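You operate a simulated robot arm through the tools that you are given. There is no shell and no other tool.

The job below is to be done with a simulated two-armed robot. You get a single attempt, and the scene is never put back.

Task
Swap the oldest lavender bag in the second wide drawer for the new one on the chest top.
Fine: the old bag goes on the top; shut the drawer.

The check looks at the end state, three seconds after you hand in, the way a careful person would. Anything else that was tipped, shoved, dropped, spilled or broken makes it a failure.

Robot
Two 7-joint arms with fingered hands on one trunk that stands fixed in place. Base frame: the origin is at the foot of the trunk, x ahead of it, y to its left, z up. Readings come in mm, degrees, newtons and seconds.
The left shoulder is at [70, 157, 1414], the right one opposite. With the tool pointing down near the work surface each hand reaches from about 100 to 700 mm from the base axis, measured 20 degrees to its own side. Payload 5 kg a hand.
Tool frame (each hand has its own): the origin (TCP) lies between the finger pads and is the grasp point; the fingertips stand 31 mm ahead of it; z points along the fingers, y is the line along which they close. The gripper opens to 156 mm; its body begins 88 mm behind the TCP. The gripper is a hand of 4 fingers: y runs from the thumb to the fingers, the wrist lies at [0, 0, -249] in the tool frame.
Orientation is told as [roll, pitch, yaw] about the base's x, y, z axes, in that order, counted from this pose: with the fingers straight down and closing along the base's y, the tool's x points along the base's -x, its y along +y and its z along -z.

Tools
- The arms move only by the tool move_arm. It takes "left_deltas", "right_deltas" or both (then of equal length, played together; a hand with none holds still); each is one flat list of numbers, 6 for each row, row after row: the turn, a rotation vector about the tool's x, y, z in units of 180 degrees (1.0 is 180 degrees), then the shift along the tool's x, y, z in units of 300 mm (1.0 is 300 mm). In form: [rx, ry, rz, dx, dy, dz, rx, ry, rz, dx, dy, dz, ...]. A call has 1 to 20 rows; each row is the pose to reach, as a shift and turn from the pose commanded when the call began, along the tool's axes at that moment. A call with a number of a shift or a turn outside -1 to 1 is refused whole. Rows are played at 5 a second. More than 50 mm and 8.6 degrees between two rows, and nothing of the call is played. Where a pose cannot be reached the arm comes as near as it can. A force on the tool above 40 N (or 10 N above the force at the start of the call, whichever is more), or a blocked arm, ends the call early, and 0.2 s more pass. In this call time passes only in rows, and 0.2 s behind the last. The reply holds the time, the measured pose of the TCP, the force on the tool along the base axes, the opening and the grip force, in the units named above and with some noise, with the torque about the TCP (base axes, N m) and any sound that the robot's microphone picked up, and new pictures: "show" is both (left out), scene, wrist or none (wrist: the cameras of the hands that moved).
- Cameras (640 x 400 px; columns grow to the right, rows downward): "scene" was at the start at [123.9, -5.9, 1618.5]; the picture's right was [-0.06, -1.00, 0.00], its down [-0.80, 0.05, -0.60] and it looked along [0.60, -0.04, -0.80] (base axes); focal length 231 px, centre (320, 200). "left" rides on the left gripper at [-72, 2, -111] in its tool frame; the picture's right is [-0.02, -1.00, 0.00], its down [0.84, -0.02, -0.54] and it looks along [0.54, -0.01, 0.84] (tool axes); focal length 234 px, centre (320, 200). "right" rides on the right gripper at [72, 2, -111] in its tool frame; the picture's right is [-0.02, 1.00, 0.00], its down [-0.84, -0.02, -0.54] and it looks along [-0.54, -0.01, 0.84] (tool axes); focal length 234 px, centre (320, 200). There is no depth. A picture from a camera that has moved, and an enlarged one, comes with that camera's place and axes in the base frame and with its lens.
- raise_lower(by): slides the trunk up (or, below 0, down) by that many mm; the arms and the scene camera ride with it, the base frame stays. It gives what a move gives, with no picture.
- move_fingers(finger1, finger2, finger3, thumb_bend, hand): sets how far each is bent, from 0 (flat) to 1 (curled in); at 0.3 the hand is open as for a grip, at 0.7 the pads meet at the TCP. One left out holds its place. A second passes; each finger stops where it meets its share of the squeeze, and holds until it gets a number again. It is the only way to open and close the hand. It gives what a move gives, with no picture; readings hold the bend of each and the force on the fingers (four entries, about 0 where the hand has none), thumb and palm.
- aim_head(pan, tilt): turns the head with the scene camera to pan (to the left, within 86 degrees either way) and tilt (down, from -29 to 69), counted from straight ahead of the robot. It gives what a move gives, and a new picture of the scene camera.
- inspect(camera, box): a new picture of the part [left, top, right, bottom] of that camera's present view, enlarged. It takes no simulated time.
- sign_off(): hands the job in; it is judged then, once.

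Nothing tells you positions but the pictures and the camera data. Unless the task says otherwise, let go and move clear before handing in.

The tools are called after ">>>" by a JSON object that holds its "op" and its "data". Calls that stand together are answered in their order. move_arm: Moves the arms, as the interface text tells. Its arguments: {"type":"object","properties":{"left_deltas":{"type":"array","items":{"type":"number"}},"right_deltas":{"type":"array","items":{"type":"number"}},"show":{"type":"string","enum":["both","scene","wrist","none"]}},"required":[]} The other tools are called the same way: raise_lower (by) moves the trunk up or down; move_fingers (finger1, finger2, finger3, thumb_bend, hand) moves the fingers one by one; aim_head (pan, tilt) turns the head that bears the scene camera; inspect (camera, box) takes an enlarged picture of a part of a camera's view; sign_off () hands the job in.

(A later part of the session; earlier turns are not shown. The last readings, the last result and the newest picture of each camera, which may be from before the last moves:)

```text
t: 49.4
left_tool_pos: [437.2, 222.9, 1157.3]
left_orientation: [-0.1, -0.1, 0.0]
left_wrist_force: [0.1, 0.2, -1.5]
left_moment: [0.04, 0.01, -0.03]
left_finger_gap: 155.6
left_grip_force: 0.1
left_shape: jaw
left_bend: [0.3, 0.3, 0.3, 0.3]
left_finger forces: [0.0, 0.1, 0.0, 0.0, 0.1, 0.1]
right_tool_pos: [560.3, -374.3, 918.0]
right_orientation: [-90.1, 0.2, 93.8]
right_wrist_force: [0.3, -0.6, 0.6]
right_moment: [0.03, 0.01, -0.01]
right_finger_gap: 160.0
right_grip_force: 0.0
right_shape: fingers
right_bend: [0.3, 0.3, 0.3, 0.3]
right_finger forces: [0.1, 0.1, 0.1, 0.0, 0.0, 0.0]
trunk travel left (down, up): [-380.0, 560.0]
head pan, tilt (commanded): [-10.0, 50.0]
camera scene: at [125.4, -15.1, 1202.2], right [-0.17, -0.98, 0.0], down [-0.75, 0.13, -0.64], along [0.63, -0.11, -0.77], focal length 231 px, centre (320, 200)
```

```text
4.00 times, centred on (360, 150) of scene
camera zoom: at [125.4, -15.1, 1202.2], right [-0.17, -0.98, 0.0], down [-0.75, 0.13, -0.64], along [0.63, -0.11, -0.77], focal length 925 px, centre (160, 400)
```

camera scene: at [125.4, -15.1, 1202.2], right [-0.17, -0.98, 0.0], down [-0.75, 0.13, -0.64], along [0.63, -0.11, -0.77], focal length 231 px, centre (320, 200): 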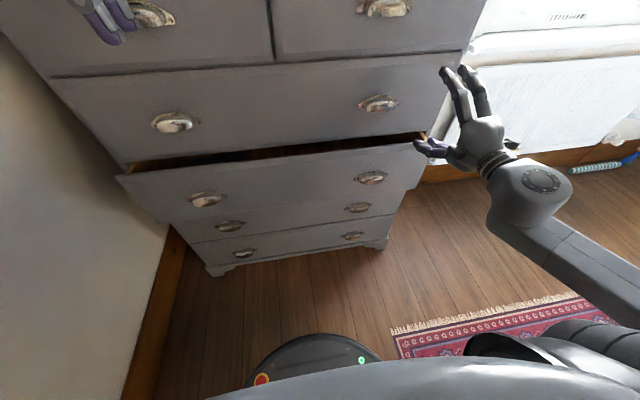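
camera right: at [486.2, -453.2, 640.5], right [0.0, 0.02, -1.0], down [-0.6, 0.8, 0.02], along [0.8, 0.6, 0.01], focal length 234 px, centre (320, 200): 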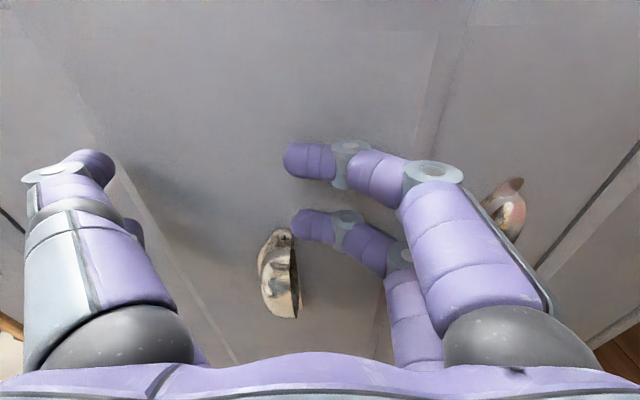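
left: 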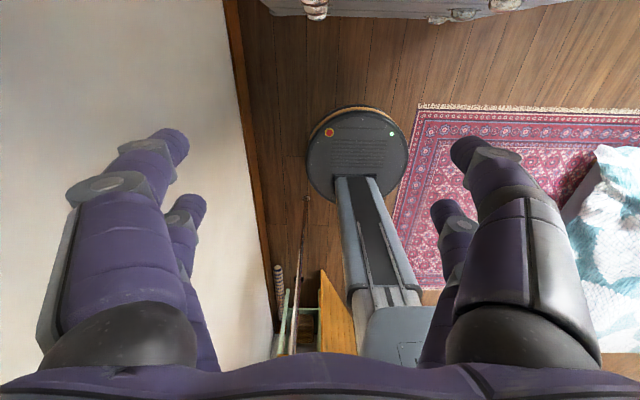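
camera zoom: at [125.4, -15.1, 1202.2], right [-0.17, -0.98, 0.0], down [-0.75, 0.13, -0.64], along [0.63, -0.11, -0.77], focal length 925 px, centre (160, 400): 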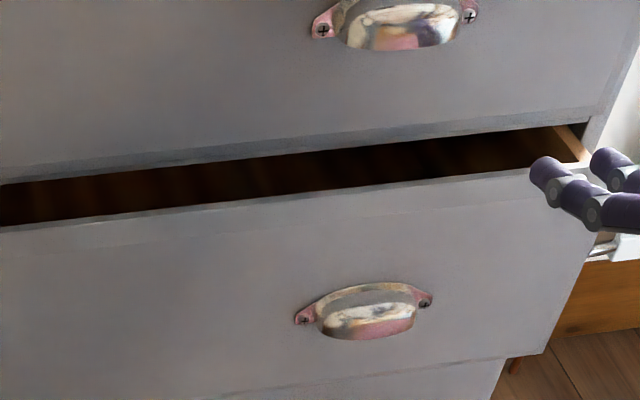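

The drawer front's top edge is now at about x 629–640, z≈785, leaving ~49 mm of gap behind it. I'll swing the right hand over toward the drawer and pitch it down so its digits straddle the front panel.

>>> {"op": "move_arm", "data": {"right_deltas": [0, 0.007, 0, -0.147, 0, -0.024, 0, 0.014, 0, -0.295, 0, -0.047, 0, 0.021, 0, -0.442, 0, -0.07, 0, 0.021, 0, -0.59, 0, -0.094], "show": "none"}}

>>> {"op": "move_arm", "data": {"right_deltas": [-0.042, 0, 0, 0, 0, 0, -0.084, 0, 0, 0, 0, 0, -0.126, 0, 0, 0, 0, 0, -0.168, 0, 0, 0, 0, 0, -0.21, 0, 0, 0, 0, 0, -0.252, 0, 0, 0, 0, 0, -0.294, 0, 0, 0, 0, 0, -0.336, 0, 0, 0, 0, 0, -0.378, 0, 0, 0, 0, 0], "show": "both"}}

```text
t: 50.4
left_tool_pos: [435.1, 221.4, 1159.2]
left_orientation: [0.0, -0.1, -0.1]
left_wrist_force: [-0.5, -0.3, 0.4]
left_moment: [0.02, -0.01, -0.01]
left_finger_gap: 156.1
left_grip_force: 0.0
left_shape: jaw
left_bend: [0.3, 0.3, 0.3, 0.3]
left_finger forces: [0.0, 0.0, 0.1, 0.1, 0.0, 0.0]
right_tool_pos: [573.2, -261.7, 890.9]
right_orientation: [-90.5, 0.0, 90.2]
right_wrist_force: [-0.8, 0.1, -0.7]
right_moment: [0.0, -0.02, 0.03]
right_finger_gap: 160.1
right_grip_force: 0.1
right_shape: fingers
right_bend: [0.3, 0.3, 0.3, 0.3]
right_finger forces: [0.1, 0.0, 0.0, 0.0, 0.0, 0.0]
right hand out of reach, approached as far as the arm can: row 1, 2, 3, 4
trunk travel left (down, up): [-380.0, 560.0]
head pan, tilt (commanded): [-10.0, 50.0]
```

```text
t: 51.5
left_tool_pos: [433.9, 222.0, 1158.3]
left_orientation: [0.0, 0.0, 0.1]
left_wrist_force: [0.2, -0.1, -0.2]
left_moment: [0.03, 0.03, -0.01]
left_finger_gap: 155.8
left_grip_force: 0.1
left_shape: jaw
left_bend: [0.3, 0.3, 0.3, 0.3]
left_finger forces: [0.0, 0.0, 0.1, 0.1, 0.0, 0.1]
right_tool_pos: [632.8, -258.7, 966.6]
right_orientation: [-76.6, 13.3, 90.2]
right_wrist_force: [-0.5, 0.5, -0.4]
right_moment: [0.01, -0.09, 0.01]
right_finger_gap: 160.0
right_grip_force: 0.6
right_shape: fingers
right_bend: [0.3, 0.3, 0.3, 0.3]
right_finger forces: [0.0, 0.0, 0.0, 0.0, 1.0, 0.1]
right hand out of reach, approached as far as the arm can: row 1, 2, 3, 4, 5
trunk travel left (down, up): [-380.0, 560.0]
head pan, tilt (commanded): [-10.0, 50.0]
stopped in row 5 (right hand): the force on the tool passed its limit at 101 N (the readings are from after the stop); the commanded pose is now the measured one
camera scene: at [124.3, -15.2, 1202.4], right [-0.17, -0.98, 0.0], down [-0.75, 0.13, -0.64], along [0.63, -0.11, -0.77], focal length 231 px, centre (320, 200)
camera right: at [523.6, -324.5, 1006.9], right [-0.23, -0.2, -0.95], down [-0.53, 0.85, -0.05], along [0.82, 0.49, -0.3], focal length 234 px, centre (320, 200)
```

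scene: 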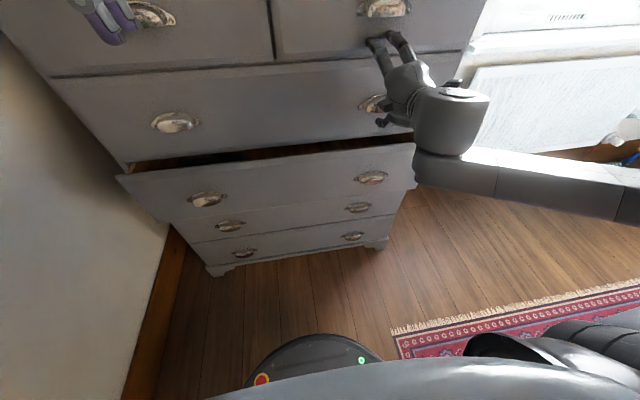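
right: 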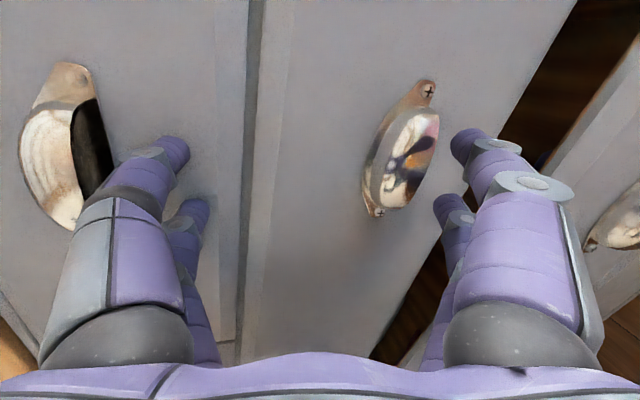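

The arm hit a reach limit and the hand bumped the chest face; I should not chain such moves. I'll back straight away from the chest and reassess.

>>> {"op": "move_arm", "data": {"right_deltas": [0, 0, 0, 0, 0.0154, -0.065, 0, 0, 0, 0, 0.0309, -0.13], "show": "both"}}

```text
t: 52.1
left_tool_pos: [436.5, 222.3, 1157.7]
left_orientation: [0.0, 0.0, 0.0]
left_wrist_force: [-0.6, 0.4, 0.2]
left_moment: [-0.02, -0.02, -0.04]
left_finger_gap: 155.6
left_grip_force: 0.0
left_shape: jaw
left_bend: [0.3, 0.3, 0.3, 0.3]
left_finger forces: [0.0, 0.0, 0.0, 0.0, 0.0, 0.0]
right_tool_pos: [633.6, -258.4, 967.3]
right_orientation: [-76.6, 13.2, 90.2]
right_wrist_force: [-6.0, -0.8, -1.3]
right_moment: [0.05, -0.53, -0.05]
right_finger_gap: 160.1
right_grip_force: 3.2
right_shape: fingers
right_bend: [0.3, 0.3, 0.3, 0.3]
right_finger forces: [0.0, 0.0, 0.1, 0.1, 6.6, 0.0]
right hand out of reach, approached as far as the arm can: row 1, 2
trunk travel left (down, up): [-380.0, 560.0]
head pan, tilt (commanded): [-10.0, 50.0]
camera scene: at [124.6, -15.1, 1202.3], right [-0.17, -0.98, 0.0], down [-0.75, 0.13, -0.64], along [0.63, -0.11, -0.77], focal length 231 px, centre (320, 200)
camera right: at [523.8, -324.4, 1007.2], right [-0.23, -0.2, -0.95], down [-0.53, 0.85, -0.05], along [0.82, 0.49, -0.3], focal length 234 px, centre (320, 200)
```

scene: 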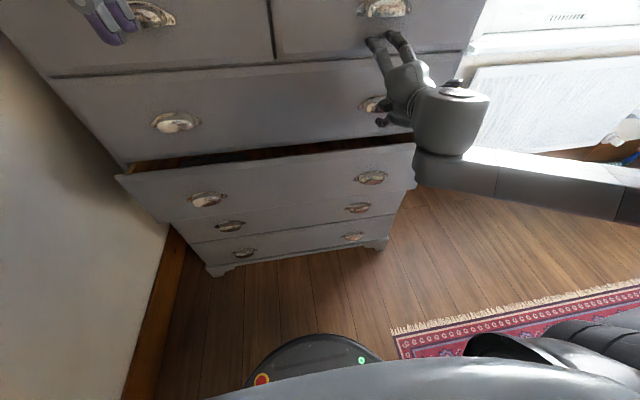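
right: 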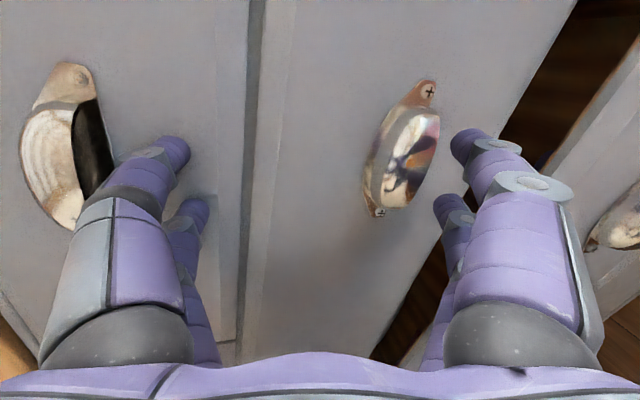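

The elbow's folding limit (wrist must stay ≥ ~330 mm from the shoulder) explains these failures. I'll curl the digits off the chest face, then slide the hand right, where there is room to back away.

>>> {"op": "move_fingers", "data": {"hand": "right", "finger1": 0.65, "finger2": 0.65, "finger3": 0.65, "thumb_bend": 0.65}}

>>> {"op": "inspect", "data": {"camera": "right", "box": [0, 0, 640, 400]}}

```text
t: 53.2
left_tool_pos: [432.6, 221.9, 1159.4]
left_orientation: [0.0, -0.2, 0.1]
left_wrist_force: [-0.3, -0.3, -0.5]
left_moment: [0.03, -0.03, 0.0]
left_finger_gap: 156.0
left_grip_force: 0.1
left_shape: jaw
left_bend: [0.3, 0.3, 0.3, 0.3]
left_finger forces: [0.0, 0.0, 0.0, 0.0, 0.0, 0.0]
right_tool_pos: [631.1, -258.5, 968.0]
right_orientation: [-76.6, 13.0, 90.3]
right_wrist_force: [-38.2, -6.8, -0.1]
right_moment: [-0.5, 2.68, -0.97]
right_finger_gap: 64.8
right_grip_force: 19.1
right_shape: fingers
right_bend: [0.4, 0.41, 0.65, 0.65]
right_finger forces: [21.6, 16.3, 0.0, 0.0, 0.1, 0.0]
trunk travel left (down, up): [-380.0, 560.0]
head pan, tilt (commanded): [-10.0, 50.0]
stopped (right hand): the force on the tool passed its limit at 40 N (the readings are from after the stop); the commanded pose is now the measured one
```

```text
1.00 times, centred on (320, 200) of right (not enlarged: the box is as wide or as high as the picture)
camera zoom: at [522.6, -324.2, 1006.8], right [-0.23, -0.2, -0.95], down [-0.53, 0.85, -0.05], along [0.82, 0.49, -0.3], focal length 234 px, centre (320, 200)
```

zoom: 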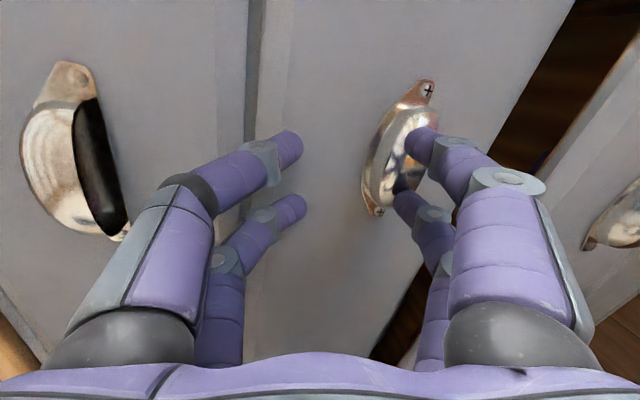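

>>> {"op": "move_fingers", "data": {"hand": "right", "finger1": 0.2, "finger2": 0.2}}

>>> {"op": "inspect", "data": {"camera": "right", "box": [0, 0, 640, 400]}}

>>> {"op": "inspect", "data": {"camera": "scene", "box": [340, 20, 500, 200]}}

```text
t: 54.2
left_tool_pos: [436.3, 223.5, 1158.1]
left_orientation: [0.0, 0.0, 0.2]
left_wrist_force: [0.0, 0.0, -0.5]
left_moment: [-0.01, -0.02, 0.03]
left_finger_gap: 155.8
left_grip_force: 0.1
left_shape: jaw
left_bend: [0.3, 0.3, 0.3, 0.3]
left_finger forces: [0.1, 0.0, 0.0, 0.0, 0.0, 0.0]
right_tool_pos: [635.6, -258.3, 966.8]
right_orientation: [-76.6, 13.0, 90.2]
right_wrist_force: [0.0, 1.0, 0.4]
right_moment: [-0.01, -0.01, -0.01]
right_finger_gap: 103.7
right_grip_force: 0.2
right_shape: fingers
right_bend: [0.2, 0.2, 0.65, 0.65]
right_finger forces: [0.0, 0.0, 0.1, 0.0, 0.1, 0.0]
trunk travel left (down, up): [-380.0, 560.0]
head pan, tilt (commanded): [-10.0, 50.0]
```

```text
1.00 times, centred on (320, 200) of right (not enlarged: the box is as wide or as high as the picture)
camera zoom: at [526.7, -323.5, 1006.3], right [-0.23, -0.2, -0.95], down [-0.53, 0.85, -0.05], along [0.82, 0.49, -0.3], focal length 234 px, centre (320, 200)
```

zoom: 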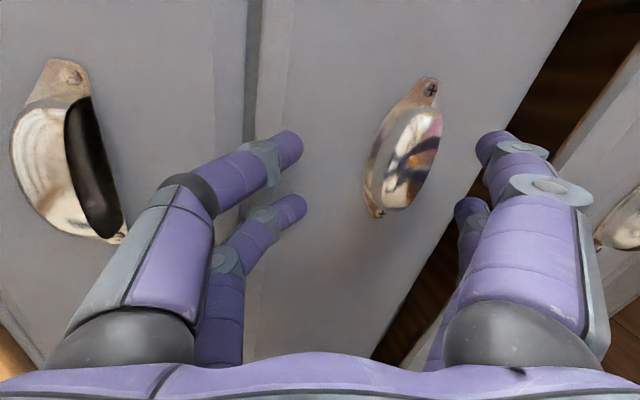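

```text
2.22 times, centred on (420, 110) of scene
camera zoom: at [125.1, -15.2, 1202.3], right [-0.17, -0.98, 0.0], down [-0.75, 0.13, -0.64], along [0.63, -0.11, -0.77], focal length 514 px, centre (98, 400)
```

zoom: 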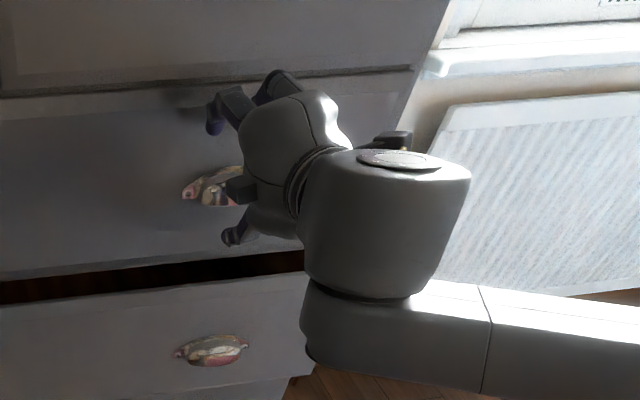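

>>> {"op": "move_arm", "data": {"right_deltas": [0, 0, 0, 0.12, 0.028, 0.006, 0, 0, 0, 0.24, 0.056, 0.012, 0, 0, 0, 0.36, 0.084, 0.0, 0, 0, 0, 0.487, 0.112, -0.03, 0, 0, 0, 0.487, 0.13, -0.08], "show": "both"}}

```text
t: 55.4
left_tool_pos: [434.3, 226.3, 1158.0]
left_orientation: [-0.2, -0.2, 0.2]
left_wrist_force: [0.5, 0.6, -0.1]
left_moment: [-0.07, -0.06, 0.02]
left_finger_gap: 156.1
left_grip_force: 0.0
left_shape: jaw
left_bend: [0.3, 0.3, 0.3, 0.3]
left_finger forces: [0.0, 0.0, 0.0, 0.0, 0.0, 0.1]
right_tool_pos: [604.2, -404.9, 978.5]
right_orientation: [-77.5, 13.2, 90.2]
right_wrist_force: [-0.5, 0.2, -10.0]
right_moment: [-0.01, -0.99, -0.05]
right_finger_gap: 104.0
right_grip_force: 0.1
right_shape: fingers
right_bend: [0.2, 0.2, 0.65, 0.65]
right_finger forces: [0.0, 0.0, 0.0, 0.0, 0.0, 0.0]
trunk travel left (down, up): [-380.0, 560.0]
head pan, tilt (commanded): [-10.0, 50.0]
camera scene: at [123.7, -12.7, 1202.5], right [-0.17, -0.98, 0.0], down [-0.75, 0.13, -0.64], along [0.63, -0.11, -0.76], focal length 231 px, centre (320, 200)
camera right: at [494.4, -470.7, 1015.7], right [-0.21, -0.2, -0.96], down [-0.53, 0.85, -0.06], along [0.82, 0.49, -0.29], focal length 234 px, centre (320, 200)
```

scene: 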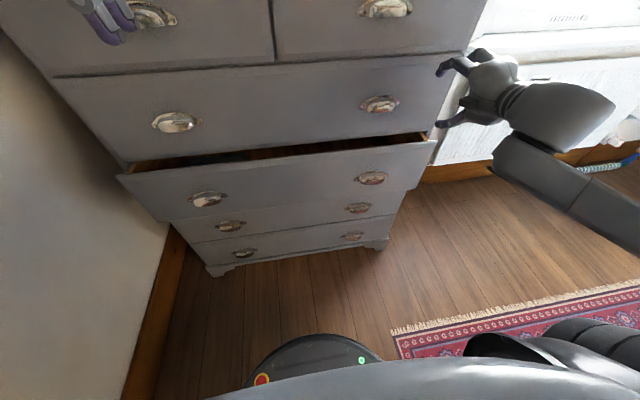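
right: 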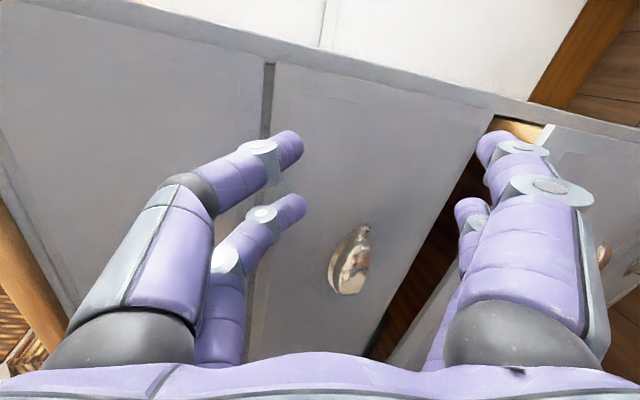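

>>> {"op": "move_arm", "data": {"right_deltas": [0, 0, 0, 0, 0, 0], "show": "none"}}

>>> {"op": "inspect", "data": {"camera": "scene", "box": [400, 20, 640, 280]}}

```text
t: 55.8
left_tool_pos: [436.1, 222.7, 1157.6]
left_orientation: [-0.1, 0.0, 0.2]
left_wrist_force: [-0.7, 0.0, 1.0]
left_moment: [-0.05, -0.02, 0.01]
left_finger_gap: 156.0
left_grip_force: 0.0
left_shape: jaw
left_bend: [0.3, 0.3, 0.3, 0.3]
left_finger forces: [0.0, 0.0, 0.1, 0.1, 0.0, 0.1]
right_tool_pos: [603.7, -406.4, 968.8]
right_orientation: [-76.7, 13.4, 90.4]
right_wrist_force: [-0.8, -0.1, 0.1]
right_moment: [-0.01, 0.03, -0.01]
right_finger_gap: 103.9
right_grip_force: 0.1
right_shape: fingers
right_bend: [0.2, 0.2, 0.65, 0.65]
right_finger forces: [0.0, 0.0, 0.1, 0.0, 0.0, 0.1]
trunk travel left (down, up): [-380.0, 560.0]
head pan, tilt (commanded): [-10.0, 50.0]
```

```text
1.54 times, centred on (520, 150) of scene
camera zoom: at [124.9, -14.3, 1202.4], right [-0.17, -0.98, 0.0], down [-0.75, 0.13, -0.64], along [0.63, -0.11, -0.77], focal length 356 px, centre (12, 277)
```

zoom: 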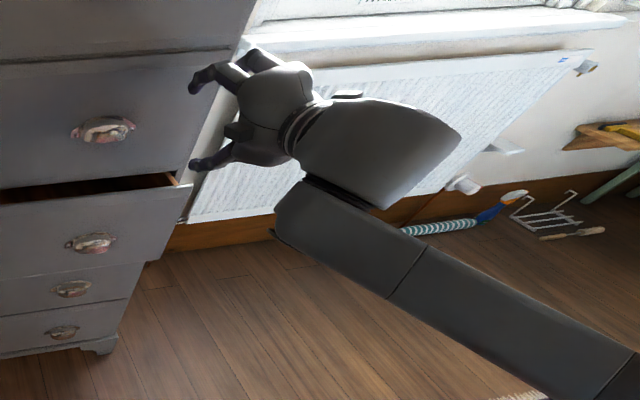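

All clear and no forces. Now, with room at this spot, I'll pitch the hand down (tilted ~22° forward) well above the drawer.

>>> {"op": "move_arm", "data": {"right_deltas": [-0.0378, -0.0062, 0.0074, -0.0041, 0.002, -0.0124, -0.0755, -0.0123, 0.0147, -0.0083, 0.004, -0.0248, -0.1133, -0.0185, 0.0221, -0.0124, 0.006, -0.0371, -0.151, -0.0246, 0.0295, -0.0165, 0.008, -0.0495, -0.1888, -0.0308, 0.0368, -0.0206, 0.01, -0.0619, -0.2265, -0.0369, 0.0442, -0.0248, 0.012, -0.0743, -0.2643, -0.0431, 0.0515, -0.0289, 0.014, -0.0866, -0.302, -0.0492, 0.0589, -0.033, 0.016, -0.099], "show": "both"}}

```text
t: 57.6
left_tool_pos: [438.0, 223.4, 1157.4]
left_orientation: [-0.1, 0.1, 0.1]
left_wrist_force: [-0.4, -0.6, 0.3]
left_moment: [-0.01, 0.03, 0.01]
left_finger_gap: 156.0
left_grip_force: 0.1
left_shape: jaw
left_bend: [0.3, 0.3, 0.3, 0.3]
left_finger forces: [0.1, 0.0, 0.0, 0.0, 0.1, 0.0]
right_tool_pos: [573.8, -397.4, 968.0]
right_orientation: [-21.8, -0.1, 90.1]
right_wrist_force: [-0.2, 0.0, -0.9]
right_moment: [0.02, 0.03, 0.01]
right_finger_gap: 104.0
right_grip_force: 0.2
right_shape: fingers
right_bend: [0.2, 0.2, 0.65, 0.65]
right_finger forces: [0.0, 0.0, 0.0, 0.1, 0.0, 0.0]
right hand out of reach, approached as far as the arm can: row 1, 2
trunk travel left (down, up): [-380.0, 560.0]
head pan, tilt (commanded): [-10.0, 50.0]
camera scene: at [125.8, -14.4, 1202.2], right [-0.17, -0.98, 0.0], down [-0.75, 0.13, -0.64], along [0.63, -0.11, -0.77], focal length 231 px, centre (320, 200)
camera right: at [530.6, -470.0, 1070.6], right [-0.93, 0.02, -0.37], down [-0.19, 0.84, 0.52], along [0.32, 0.55, -0.77], focal length 234 px, centre (320, 200)
```

scene: 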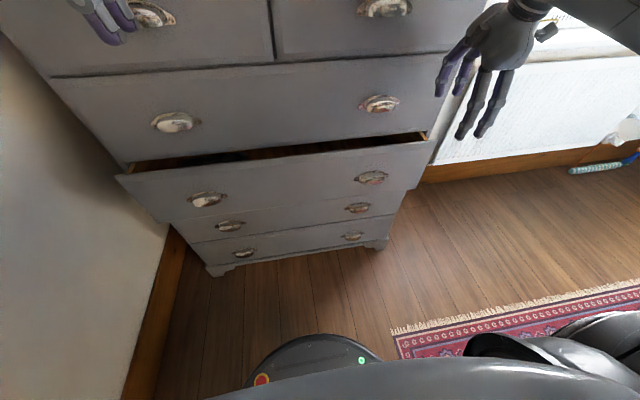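
right: 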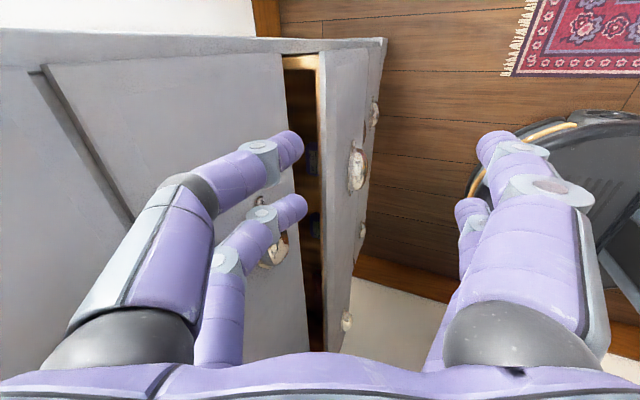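

The hand is now pointing down at the right orientation. I'll zoom in on the panel edge and the gap.

>>> {"op": "inspect", "data": {"camera": "right", "box": [260, 30, 400, 360]}}

>>> {"op": "inspect", "data": {"camera": "right", "box": [270, 40, 390, 120]}}

```text
1.21 times, centred on (330, 195) of right
camera zoom: at [530.6, -470.0, 1070.6], right [-0.93, 0.02, -0.37], down [-0.19, 0.84, 0.52], along [0.32, 0.55, -0.77], focal length 284 px, centre (308, 206)
```

zoom: 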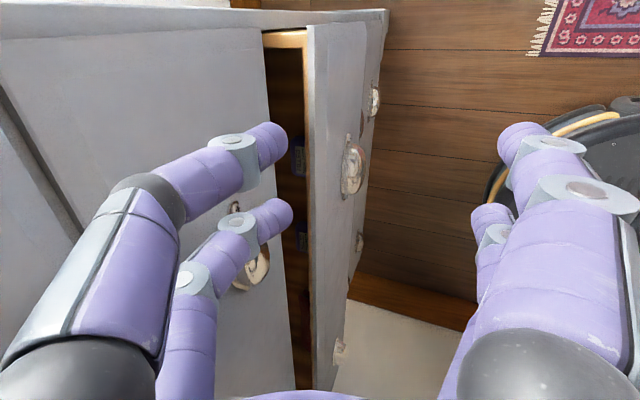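

```text
5.00 times, centred on (330, 80) of right
camera zoom: at [530.6, -470.0, 1070.6], right [-0.93, 0.02, -0.37], down [-0.19, 0.84, 0.52], along [0.32, 0.55, -0.77], focal length 1171 px, centre (270, 800)
```

zoom: 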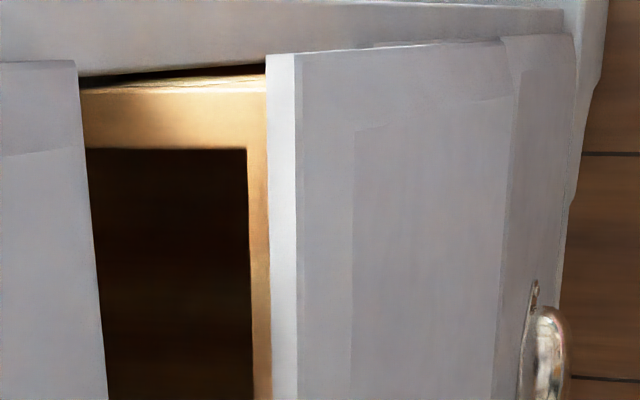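

The front is ~13 mm thick (x≈638–651), with a ~38 mm gap behind it, and I can see bluish items inside. I'll set the far digits to fit the gap and descend to just above the panel.

>>> {"op": "move_fingers", "data": {"hand": "right", "finger1": 0.25, "finger2": 0.25, "finger3": 0.52, "thumb_bend": 0.52}}

>>> {"op": "move_arm", "data": {"right_deltas": [0, 0, 0, 0, 0.0087, 0.1204, 0, 0, 0, 0, 0.0173, 0.2408, 0, 0, 0, 0, 0.026, 0.3612, 0, 0, 0, 0, 0.0347, 0.4816], "show": "both"}}

>>> {"op": "inspect", "data": {"camera": "right", "box": [180, 40, 420, 240]}}

```text
t: 58.6
left_tool_pos: [437.1, 224.4, 1157.7]
left_orientation: [0.0, 0.0, 0.2]
left_wrist_force: [-0.1, 0.4, -0.4]
left_moment: [-0.01, 0.01, -0.03]
left_finger_gap: 155.9
left_grip_force: 0.0
left_shape: jaw
left_bend: [0.3, 0.3, 0.3, 0.3]
left_finger forces: [0.0, 0.0, 0.1, 0.0, 0.1, 0.0]
right_tool_pos: [574.1, -399.2, 968.0]
right_orientation: [-21.9, 0.0, 90.2]
right_wrist_force: [0.2, 0.4, -0.4]
right_moment: [0.0, 0.0, 0.01]
right_finger_gap: 123.2
right_grip_force: 0.0
right_shape: fingers
right_bend: [0.25, 0.25, 0.52, 0.52]
right_finger forces: [0.0, 0.0, 0.0, 0.0, 0.0, 0.0]
trunk travel left (down, up): [-380.0, 560.0]
head pan, tilt (commanded): [-10.0, 50.0]
```

```text
t: 59.6
left_tool_pos: [438.1, 223.4, 1157.5]
left_orientation: [0.1, 0.1, 0.2]
left_wrist_force: [0.2, 0.2, -0.8]
left_moment: [-0.03, 0.03, 0.03]
left_finger_gap: 155.9
left_grip_force: 0.1
left_shape: jaw
left_bend: [0.3, 0.3, 0.3, 0.3]
left_finger forces: [0.0, 0.0, 0.0, 0.1, 0.0, 0.0]
right_tool_pos: [618.0, -398.1, 831.3]
right_orientation: [-22.0, -0.1, 90.1]
right_wrist_force: [0.0, 0.1, -0.9]
right_moment: [0.01, -0.02, 0.0]
right_finger_gap: 123.5
right_grip_force: 0.0
right_shape: fingers
right_bend: [0.25, 0.25, 0.52, 0.52]
right_finger forces: [0.0, 0.1, 0.0, 0.0, 0.0, 0.0]
trunk travel left (down, up): [-380.0, 560.0]
head pan, tilt (commanded): [-10.0, 50.0]
camera scene: at [126.0, -15.0, 1202.2], right [-0.17, -0.98, 0.0], down [-0.75, 0.13, -0.64], along [0.63, -0.11, -0.77], focal length 231 px, centre (320, 200)
camera right: at [575.6, -470.8, 933.1], right [-0.93, 0.02, -0.37], down [-0.19, 0.84, 0.51], along [0.33, 0.55, -0.77], focal length 234 px, centre (320, 200)
```

scene: 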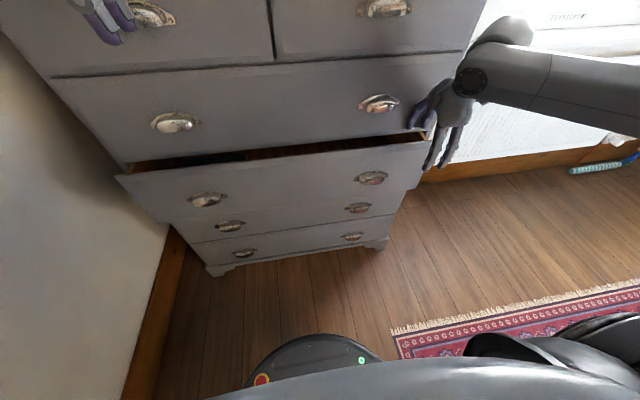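
right: 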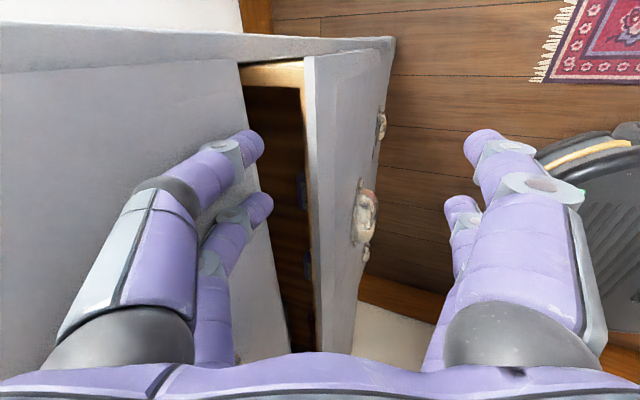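

```text
2.00 times, centred on (300, 140) of right
camera zoom: at [575.6, -470.8, 933.1], right [-0.93, 0.02, -0.37], down [-0.19, 0.84, 0.51], along [0.33, 0.55, -0.77], focal length 468 px, centre (360, 320)
```

zoom: 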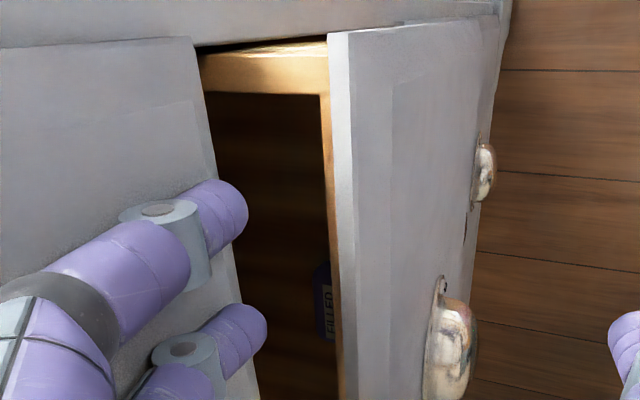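

I can see a "FILLED …" label on a bag inside. The far digits line up with the gap, so I'll lower them ~48 mm behind the front.

>>> {"op": "move_arm", "data": {"right_deltas": [0, 0, 0, 0, 0.02, 0.0495, 0, 0, 0, 0, 0.04, 0.099, 0, 0, 0, 0, 0.06, 0.1485], "show": "wrist"}}

>>> {"op": "inspect", "data": {"camera": "right", "box": [180, 40, 420, 240]}}

```text
t: 60.4
left_tool_pos: [436.8, 222.7, 1157.7]
left_orientation: [0.0, 0.1, 0.2]
left_wrist_force: [0.5, -0.5, -0.6]
left_moment: [-0.02, 0.02, -0.01]
left_finger_gap: 155.8
left_grip_force: 0.0
left_shape: jaw
left_bend: [0.3, 0.3, 0.3, 0.3]
left_finger forces: [0.0, 0.0, 0.0, 0.0, 0.1, 0.0]
right_tool_pos: [618.8, -397.4, 782.7]
right_orientation: [-22.0, -0.1, 90.1]
right_wrist_force: [0.0, 0.0, -0.5]
right_moment: [0.0, -0.01, -0.02]
right_finger_gap: 123.5
right_grip_force: 0.1
right_shape: fingers
right_bend: [0.25, 0.25, 0.52, 0.52]
right_finger forces: [0.1, 0.1, 0.0, 0.1, 0.0, 0.0]
trunk travel left (down, up): [-380.0, 560.0]
head pan, tilt (commanded): [-10.0, 50.0]
camera right: at [575.7, -470.5, 884.4], right [-0.93, 0.02, -0.37], down [-0.19, 0.84, 0.51], along [0.32, 0.55, -0.77], focal length 234 px, centre (320, 200)
```

right: 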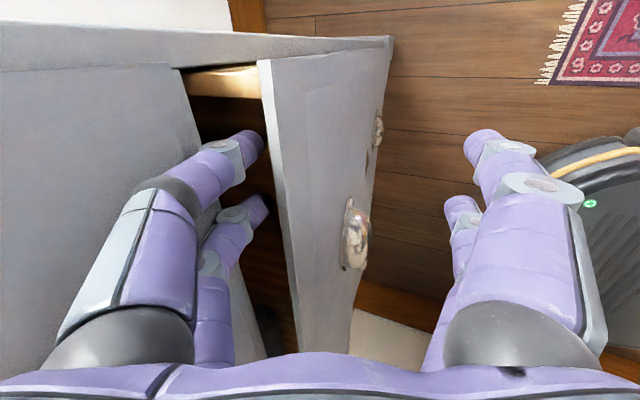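

```text
2.00 times, centred on (300, 140) of right
camera zoom: at [575.7, -470.5, 884.4], right [-0.93, 0.02, -0.37], down [-0.19, 0.84, 0.51], along [0.32, 0.55, -0.77], focal length 468 px, centre (360, 320)
```

zoom: 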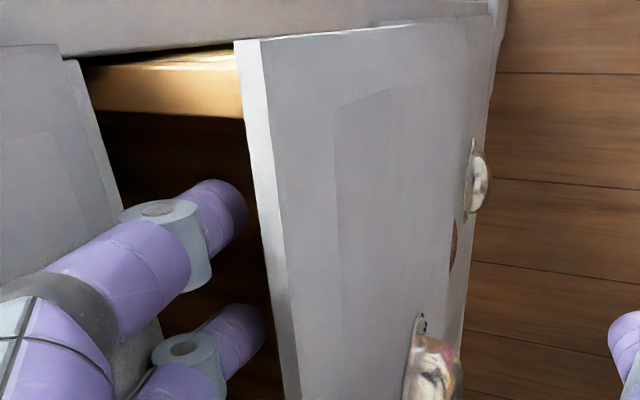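

The thumb and finger 3 are behind the front panel. Now a gentle pull toward the robot.

>>> {"op": "move_arm", "data": {"right_deltas": [0, 0, 0, 0, 0.0464, -0.0187, 0, 0, 0, 0, 0.0927, -0.0375, 0, 0, 0, 0, 0.1391, -0.0562, 0, 0, 0, 0, 0.1854, -0.0749, 0, 0, 0, 0, 0.2318, -0.0937, 0, 0, 0, 0, 0.2781, -0.1124], "show": "both"}}

```text
t: 61.8
left_tool_pos: [435.7, 223.5, 1157.9]
left_orientation: [0.0, 0.0, 0.1]
left_wrist_force: [0.3, -0.6, -0.4]
left_moment: [0.01, -0.04, -0.02]
left_finger_gap: 156.0
left_grip_force: 0.1
left_shape: jaw
left_bend: [0.3, 0.3, 0.3, 0.3]
left_finger forces: [0.0, 0.0, 0.1, 0.2, 0.0, 0.1]
right_tool_pos: [527.1, -396.7, 782.1]
right_orientation: [-21.9, -0.1, 90.1]
right_wrist_force: [3.4, -2.2, 5.2]
right_moment: [-0.06, -0.23, -0.06]
right_finger_gap: 127.8
right_grip_force: 3.0
right_shape: fingers
right_bend: [0.25, 0.25, 0.5, 0.51]
right_finger forces: [0.0, 0.1, 2.2, 0.0, 3.9, 0.0]
trunk travel left (down, up): [-380.0, 560.0]
head pan, tilt (commanded): [-10.0, 50.0]
camera scene: at [124.8, -14.8, 1202.4], right [-0.17, -0.98, 0.0], down [-0.75, 0.13, -0.64], along [0.63, -0.11, -0.77], focal length 231 px, centre (320, 200)
camera right: at [483.5, -469.5, 884.4], right [-0.93, 0.02, -0.37], down [-0.19, 0.84, 0.51], along [0.32, 0.55, -0.77], focal length 234 px, centre (320, 200)
```

scene: 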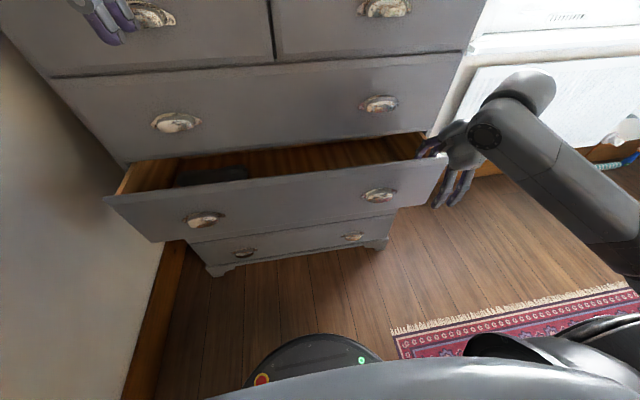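
right: 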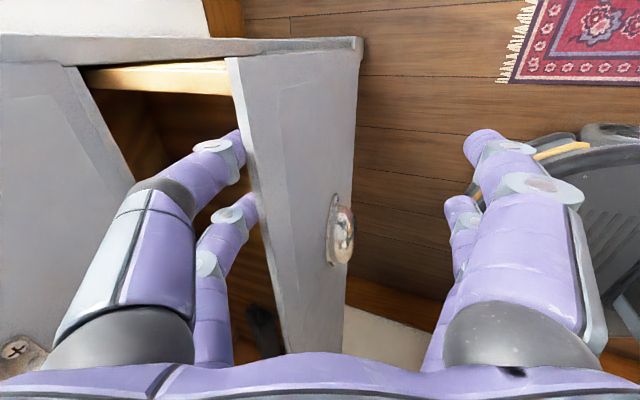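

It's sliding freely. I'll keep pulling.

>>> {"op": "move_arm", "data": {"right_deltas": [0, 0, 0, 0, 0.0464, -0.0187, 0, 0, 0, 0, 0.0927, -0.0375, 0, 0, 0, 0, 0.1391, -0.0562, 0, 0, 0, 0, 0.1854, -0.0749, 0, 0, 0, 0, 0.2318, -0.0937, 0, 0, 0, 0, 0.2781, -0.1124], "show": "both"}}

```text
t: 63.2
left_tool_pos: [437.5, 222.8, 1157.0]
left_orientation: [0.1, 0.0, 0.3]
left_wrist_force: [-0.4, -0.3, 1.4]
left_moment: [0.0, -0.01, 0.01]
left_finger_gap: 155.5
left_grip_force: 0.0
left_shape: jaw
left_bend: [0.3, 0.3, 0.3, 0.3]
left_finger forces: [0.1, 0.1, 0.0, 0.0, 0.0, 0.0]
right_tool_pos: [478.3, -399.2, 783.1]
right_orientation: [-21.9, -0.1, 90.2]
right_wrist_force: [4.0, -4.0, 3.5]
right_moment: [-0.08, -0.19, -0.15]
right_finger_gap: 127.6
right_grip_force: 2.8
right_shape: fingers
right_bend: [0.25, 0.25, 0.5, 0.51]
right_finger forces: [0.0, 0.1, 2.1, 0.0, 3.8, 0.0]
right hand out of reach, approached as far as the arm can: row 4, 5, 6
trunk travel left (down, up): [-380.0, 560.0]
head pan, tilt (commanded): [-10.0, 50.0]
camera scene: at [125.6, -15.1, 1202.3], right [-0.17, -0.98, 0.0], down [-0.75, 0.13, -0.64], along [0.63, -0.11, -0.77], focal length 231 px, centre (320, 200)
camera right: at [435.2, -470.9, 884.9], right [-0.93, 0.02, -0.37], down [-0.19, 0.84, 0.52], along [0.32, 0.55, -0.77], focal length 234 px, centre (320, 200)
```

scene: 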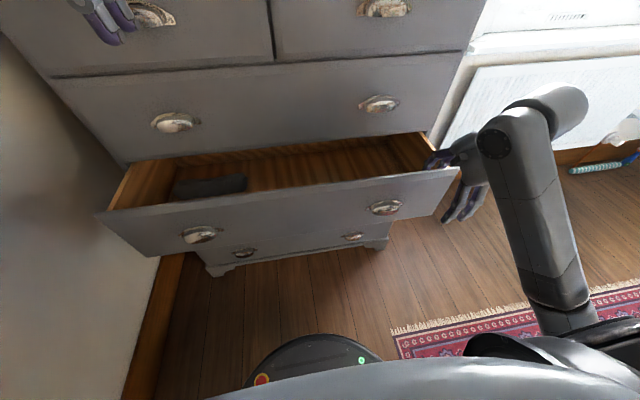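
right: 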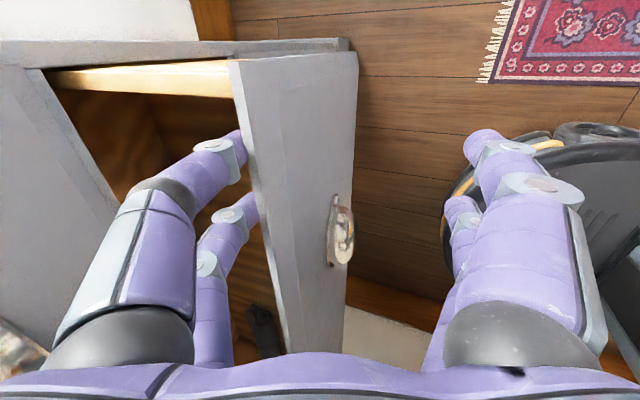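

The drawer is about 175 mm open. Let me look inside before deciding whether it needs more.

>>> {"op": "inspect", "data": {"camera": "scene", "box": [90, 110, 470, 270]}}

>>> {"op": "inspect", "data": {"camera": "right", "box": [30, 50, 290, 360]}}

>>> {"op": "inspect", "data": {"camera": "left", "box": [0, 0, 640, 400]}}

```text
1.68 times, centred on (280, 190) of scene
camera zoom: at [125.6, -15.1, 1202.3], right [-0.17, -0.98, 0.0], down [-0.75, 0.13, -0.64], along [0.63, -0.11, -0.77], focal length 389 px, centre (387, 217)
```

zoom: 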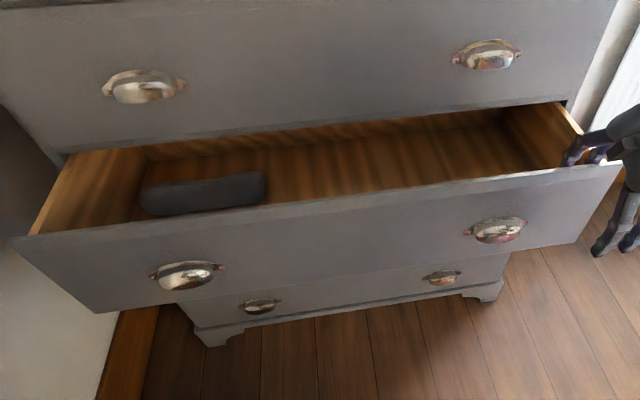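

```text
1.29 times, centred on (160, 205) of right
camera zoom: at [435.2, -470.9, 884.9], right [-0.93, 0.02, -0.37], down [-0.19, 0.84, 0.52], along [0.32, 0.55, -0.77], focal length 302 px, centre (526, 194)
```

zoom: 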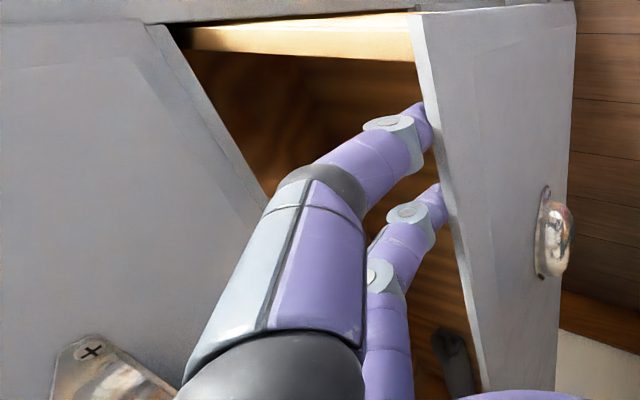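

```text
1.00 times, centred on (320, 200) of left (not enlarged: the box is as wide or as high as the picture)
camera zoom: at [508.2, 225.6, 1269.1], right [0.03, -1.0, 0.0], down [-0.84, -0.02, 0.55], along [-0.55, -0.01, -0.84], focal length 234 px, centre (320, 200)
```

zoom: 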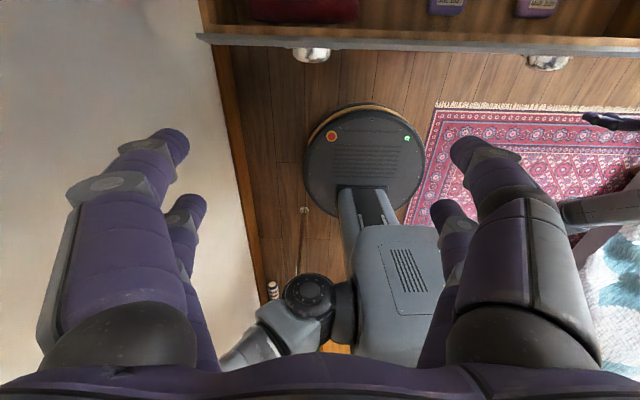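

The drawer holds at least two purple bags near the front (seen by the left camera) and a dark folded item at left. I'd like it further open; I'll lift the right hand out, raise the trunk, and look.

>>> {"op": "move_arm", "data": {"right_deltas": [0, 0, 0, 0, -0.031, 0.0125, 0, 0, 0, 0, -0.0805, -0.111, 0, 0, 0, 0, -0.13, -0.235, 0, 0, 0, 0, -0.155, -0.297], "show": "wrist"}}

```text
t: 64.2
left_tool_pos: [435.9, 222.5, 1157.7]
left_orientation: [0.0, 0.0, 0.2]
left_wrist_force: [0.2, 0.0, -0.3]
left_moment: [-0.03, -0.03, -0.01]
left_finger_gap: 155.9
left_grip_force: 0.0
left_shape: jaw
left_bend: [0.3, 0.3, 0.3, 0.3]
left_finger forces: [0.0, 0.0, 0.0, 0.1, 0.0, 0.0]
right_tool_pos: [487.6, -395.9, 886.0]
right_orientation: [-21.9, -0.2, 90.1]
right_wrist_force: [0.2, -0.4, 0.1]
right_moment: [0.02, -0.02, -0.01]
right_finger_gap: 123.3
right_grip_force: 0.1
right_shape: fingers
right_bend: [0.25, 0.25, 0.52, 0.52]
right_finger forces: [0.1, 0.0, 0.0, 0.0, 0.0, 0.1]
trunk travel left (down, up): [-380.0, 560.0]
head pan, tilt (commanded): [-10.0, 50.0]
camera right: at [444.3, -469.9, 986.4], right [-0.93, 0.02, -0.37], down [-0.19, 0.84, 0.52], along [0.32, 0.55, -0.77], focal length 234 px, centre (320, 200)
```

right: 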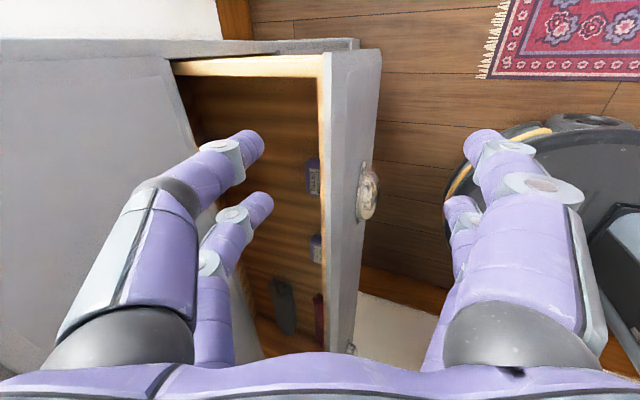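

>>> {"op": "raise_lower", "data": {"by": 280}}

>>> {"op": "aim_head", "data": {"pan": -5, "tilt": 60}}

>>> {"op": "inspect", "data": {"camera": "scene", "box": [100, 40, 500, 240]}}

```text
t: 67.0
left_tool_pos: [437.3, 223.0, 1437.8]
left_orientation: [-0.1, 0.1, 0.2]
left_wrist_force: [1.0, 0.0, 0.3]
left_moment: [-0.02, 0.01, 0.01]
left_finger_gap: 155.9
left_grip_force: 0.1
left_shape: jaw
left_bend: [0.3, 0.3, 0.3, 0.3]
left_finger forces: [0.0, 0.1, 0.0, 0.1, 0.0, 0.0]
right_tool_pos: [487.8, -396.7, 1164.2]
right_orientation: [-21.9, -0.1, 90.1]
right_wrist_force: [-0.1, 0.0, 0.1]
right_moment: [0.03, 0.01, 0.0]
right_finger_gap: 123.5
right_grip_force: 0.1
right_shape: fingers
right_bend: [0.25, 0.25, 0.52, 0.52]
right_finger forces: [0.0, 0.0, 0.1, 0.0, 0.1, 0.0]
trunk travel left (down, up): [-660.0, 280.0]
head pan, tilt (commanded): [-10.0, 50.0]
```

```text
t: 67.8
left_tool_pos: [435.7, 223.3, 1437.4]
left_orientation: [0.0, 0.0, 0.3]
left_wrist_force: [-0.3, -0.2, 0.3]
left_moment: [0.02, 0.0, -0.04]
left_finger_gap: 156.3
left_grip_force: 0.0
left_shape: jaw
left_bend: [0.3, 0.3, 0.3, 0.3]
left_finger forces: [0.1, 0.1, 0.0, 0.0, 0.0, 0.0]
right_tool_pos: [487.8, -396.3, 1163.9]
right_orientation: [-22.0, -0.1, 90.1]
right_wrist_force: [-0.5, -0.2, -0.8]
right_moment: [-0.02, 0.04, -0.03]
right_finger_gap: 123.4
right_grip_force: 0.1
right_shape: fingers
right_bend: [0.25, 0.25, 0.52, 0.52]
right_finger forces: [0.0, 0.1, 0.0, 0.0, 0.1, 0.0]
trunk travel left (down, up): [-660.0, 280.0]
head pan, tilt (commanded): [-5.0, 60.0]
camera scene: at [116.1, -7.5, 1469.7], right [-0.09, -1.0, 0.0], down [-0.86, 0.08, -0.5], along [0.5, -0.04, -0.87], focal length 231 px, centre (320, 200)
```

scene: 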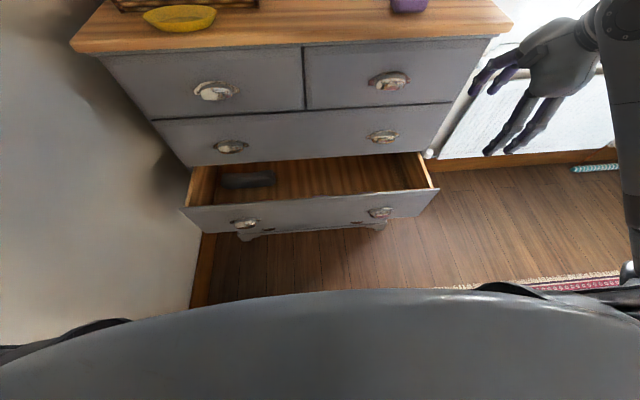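

```text
1.60 times, centred on (300, 140) of scene
camera zoom: at [116.1, -7.5, 1469.7], right [-0.09, -1.0, 0.0], down [-0.86, 0.08, -0.5], along [0.5, -0.04, -0.87], focal length 370 px, centre (352, 296)
```

zoom: 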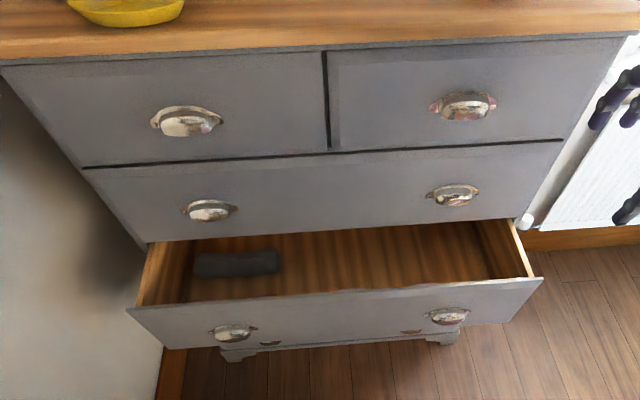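

Now I'll bring the right hand back down behind the front panel from this higher trunk position.

>>> {"op": "move_arm", "data": {"right_deltas": [0, 0, 0, 0, 0.045, 0.1256, 0, 0, 0, 0, 0.09, 0.2512, 0, 0, 0, 0, 0.135, 0.3768, 0, 0, 0, 0, 0.18, 0.5024, 0, 0, 0, 0, 0.225, 0.628], "show": "both"}}

```text
t: 69.0
left_tool_pos: [436.0, 222.3, 1438.2]
left_orientation: [0.0, 0.0, 0.2]
left_wrist_force: [-0.8, 0.1, -0.2]
left_moment: [0.0, -0.04, -0.03]
left_finger_gap: 155.9
left_grip_force: 0.1
left_shape: jaw
left_bend: [0.3, 0.3, 0.3, 0.3]
left_finger forces: [0.0, 0.1, 0.0, 0.0, 0.0, 0.0]
right_tool_pos: [497.2, -397.2, 965.4]
right_orientation: [-22.0, -0.1, 90.2]
right_wrist_force: [-0.8, -0.2, 0.2]
right_moment: [0.01, -0.01, 0.01]
right_finger_gap: 123.4
right_grip_force: 0.1
right_shape: fingers
right_bend: [0.25, 0.25, 0.52, 0.52]
right_finger forces: [0.0, 0.0, 0.0, 0.0, 0.0, 0.1]
trunk travel left (down, up): [-660.0, 280.0]
head pan, tilt (commanded): [-5.0, 60.0]
camera scene: at [116.2, -7.8, 1469.7], right [-0.09, -1.0, 0.0], down [-0.86, 0.08, -0.5], along [0.5, -0.04, -0.87], focal length 231 px, centre (320, 200)
camera right: at [453.2, -470.1, 1068.2], right [-0.93, 0.02, -0.37], down [-0.19, 0.84, 0.51], along [0.32, 0.55, -0.77], focal length 234 px, centre (320, 200)
```

scene: 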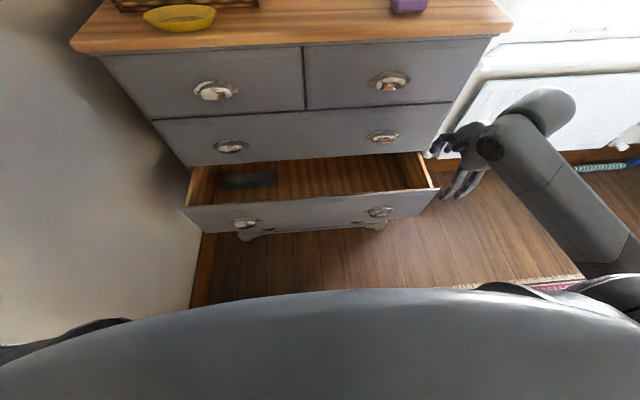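
right: 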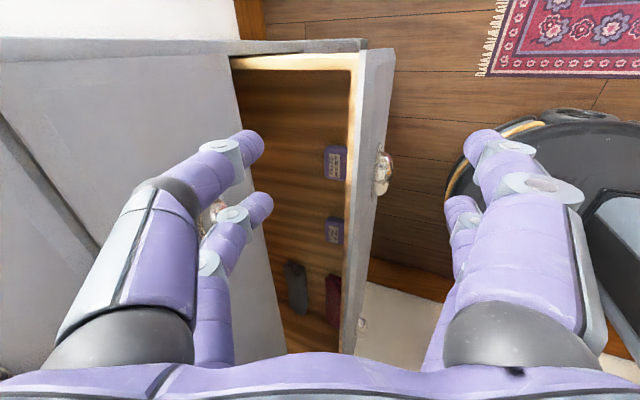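

>>> {"op": "inspect", "data": {"camera": "right", "box": [300, 130, 380, 190]}}

>>> {"op": "inspect", "data": {"camera": "right", "box": [300, 205, 370, 255]}}

>>> {"op": "inspect", "data": {"camera": "right", "box": [230, 40, 400, 360]}}

```text
6.67 times, centred on (340, 160) of right
camera zoom: at [453.2, -470.1, 1068.2], right [-0.93, 0.02, -0.37], down [-0.19, 0.84, 0.51], along [0.32, 0.55, -0.77], focal length 1561 px, centre (187, 467)
```

zoom: 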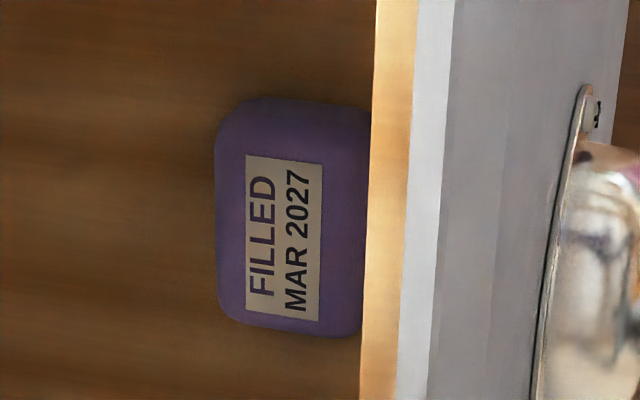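

```text
8.00 times, centred on (335, 230) of right
camera zoom: at [453.2, -470.1, 1068.2], right [-0.93, 0.02, -0.37], down [-0.19, 0.84, 0.51], along [0.32, 0.55, -0.77], focal length 1873 px, centre (200, -40)
```

zoom: 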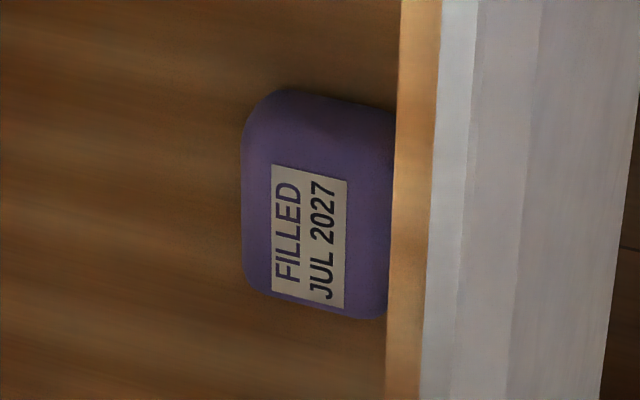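

```text
1.25 times, centred on (315, 200) of right
camera zoom: at [453.2, -470.1, 1068.2], right [-0.93, 0.02, -0.37], down [-0.19, 0.84, 0.51], along [0.32, 0.55, -0.77], focal length 293 px, centre (326, 200)
```

zoom: 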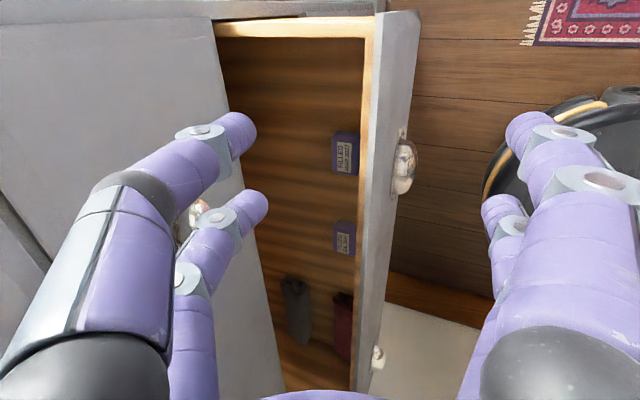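

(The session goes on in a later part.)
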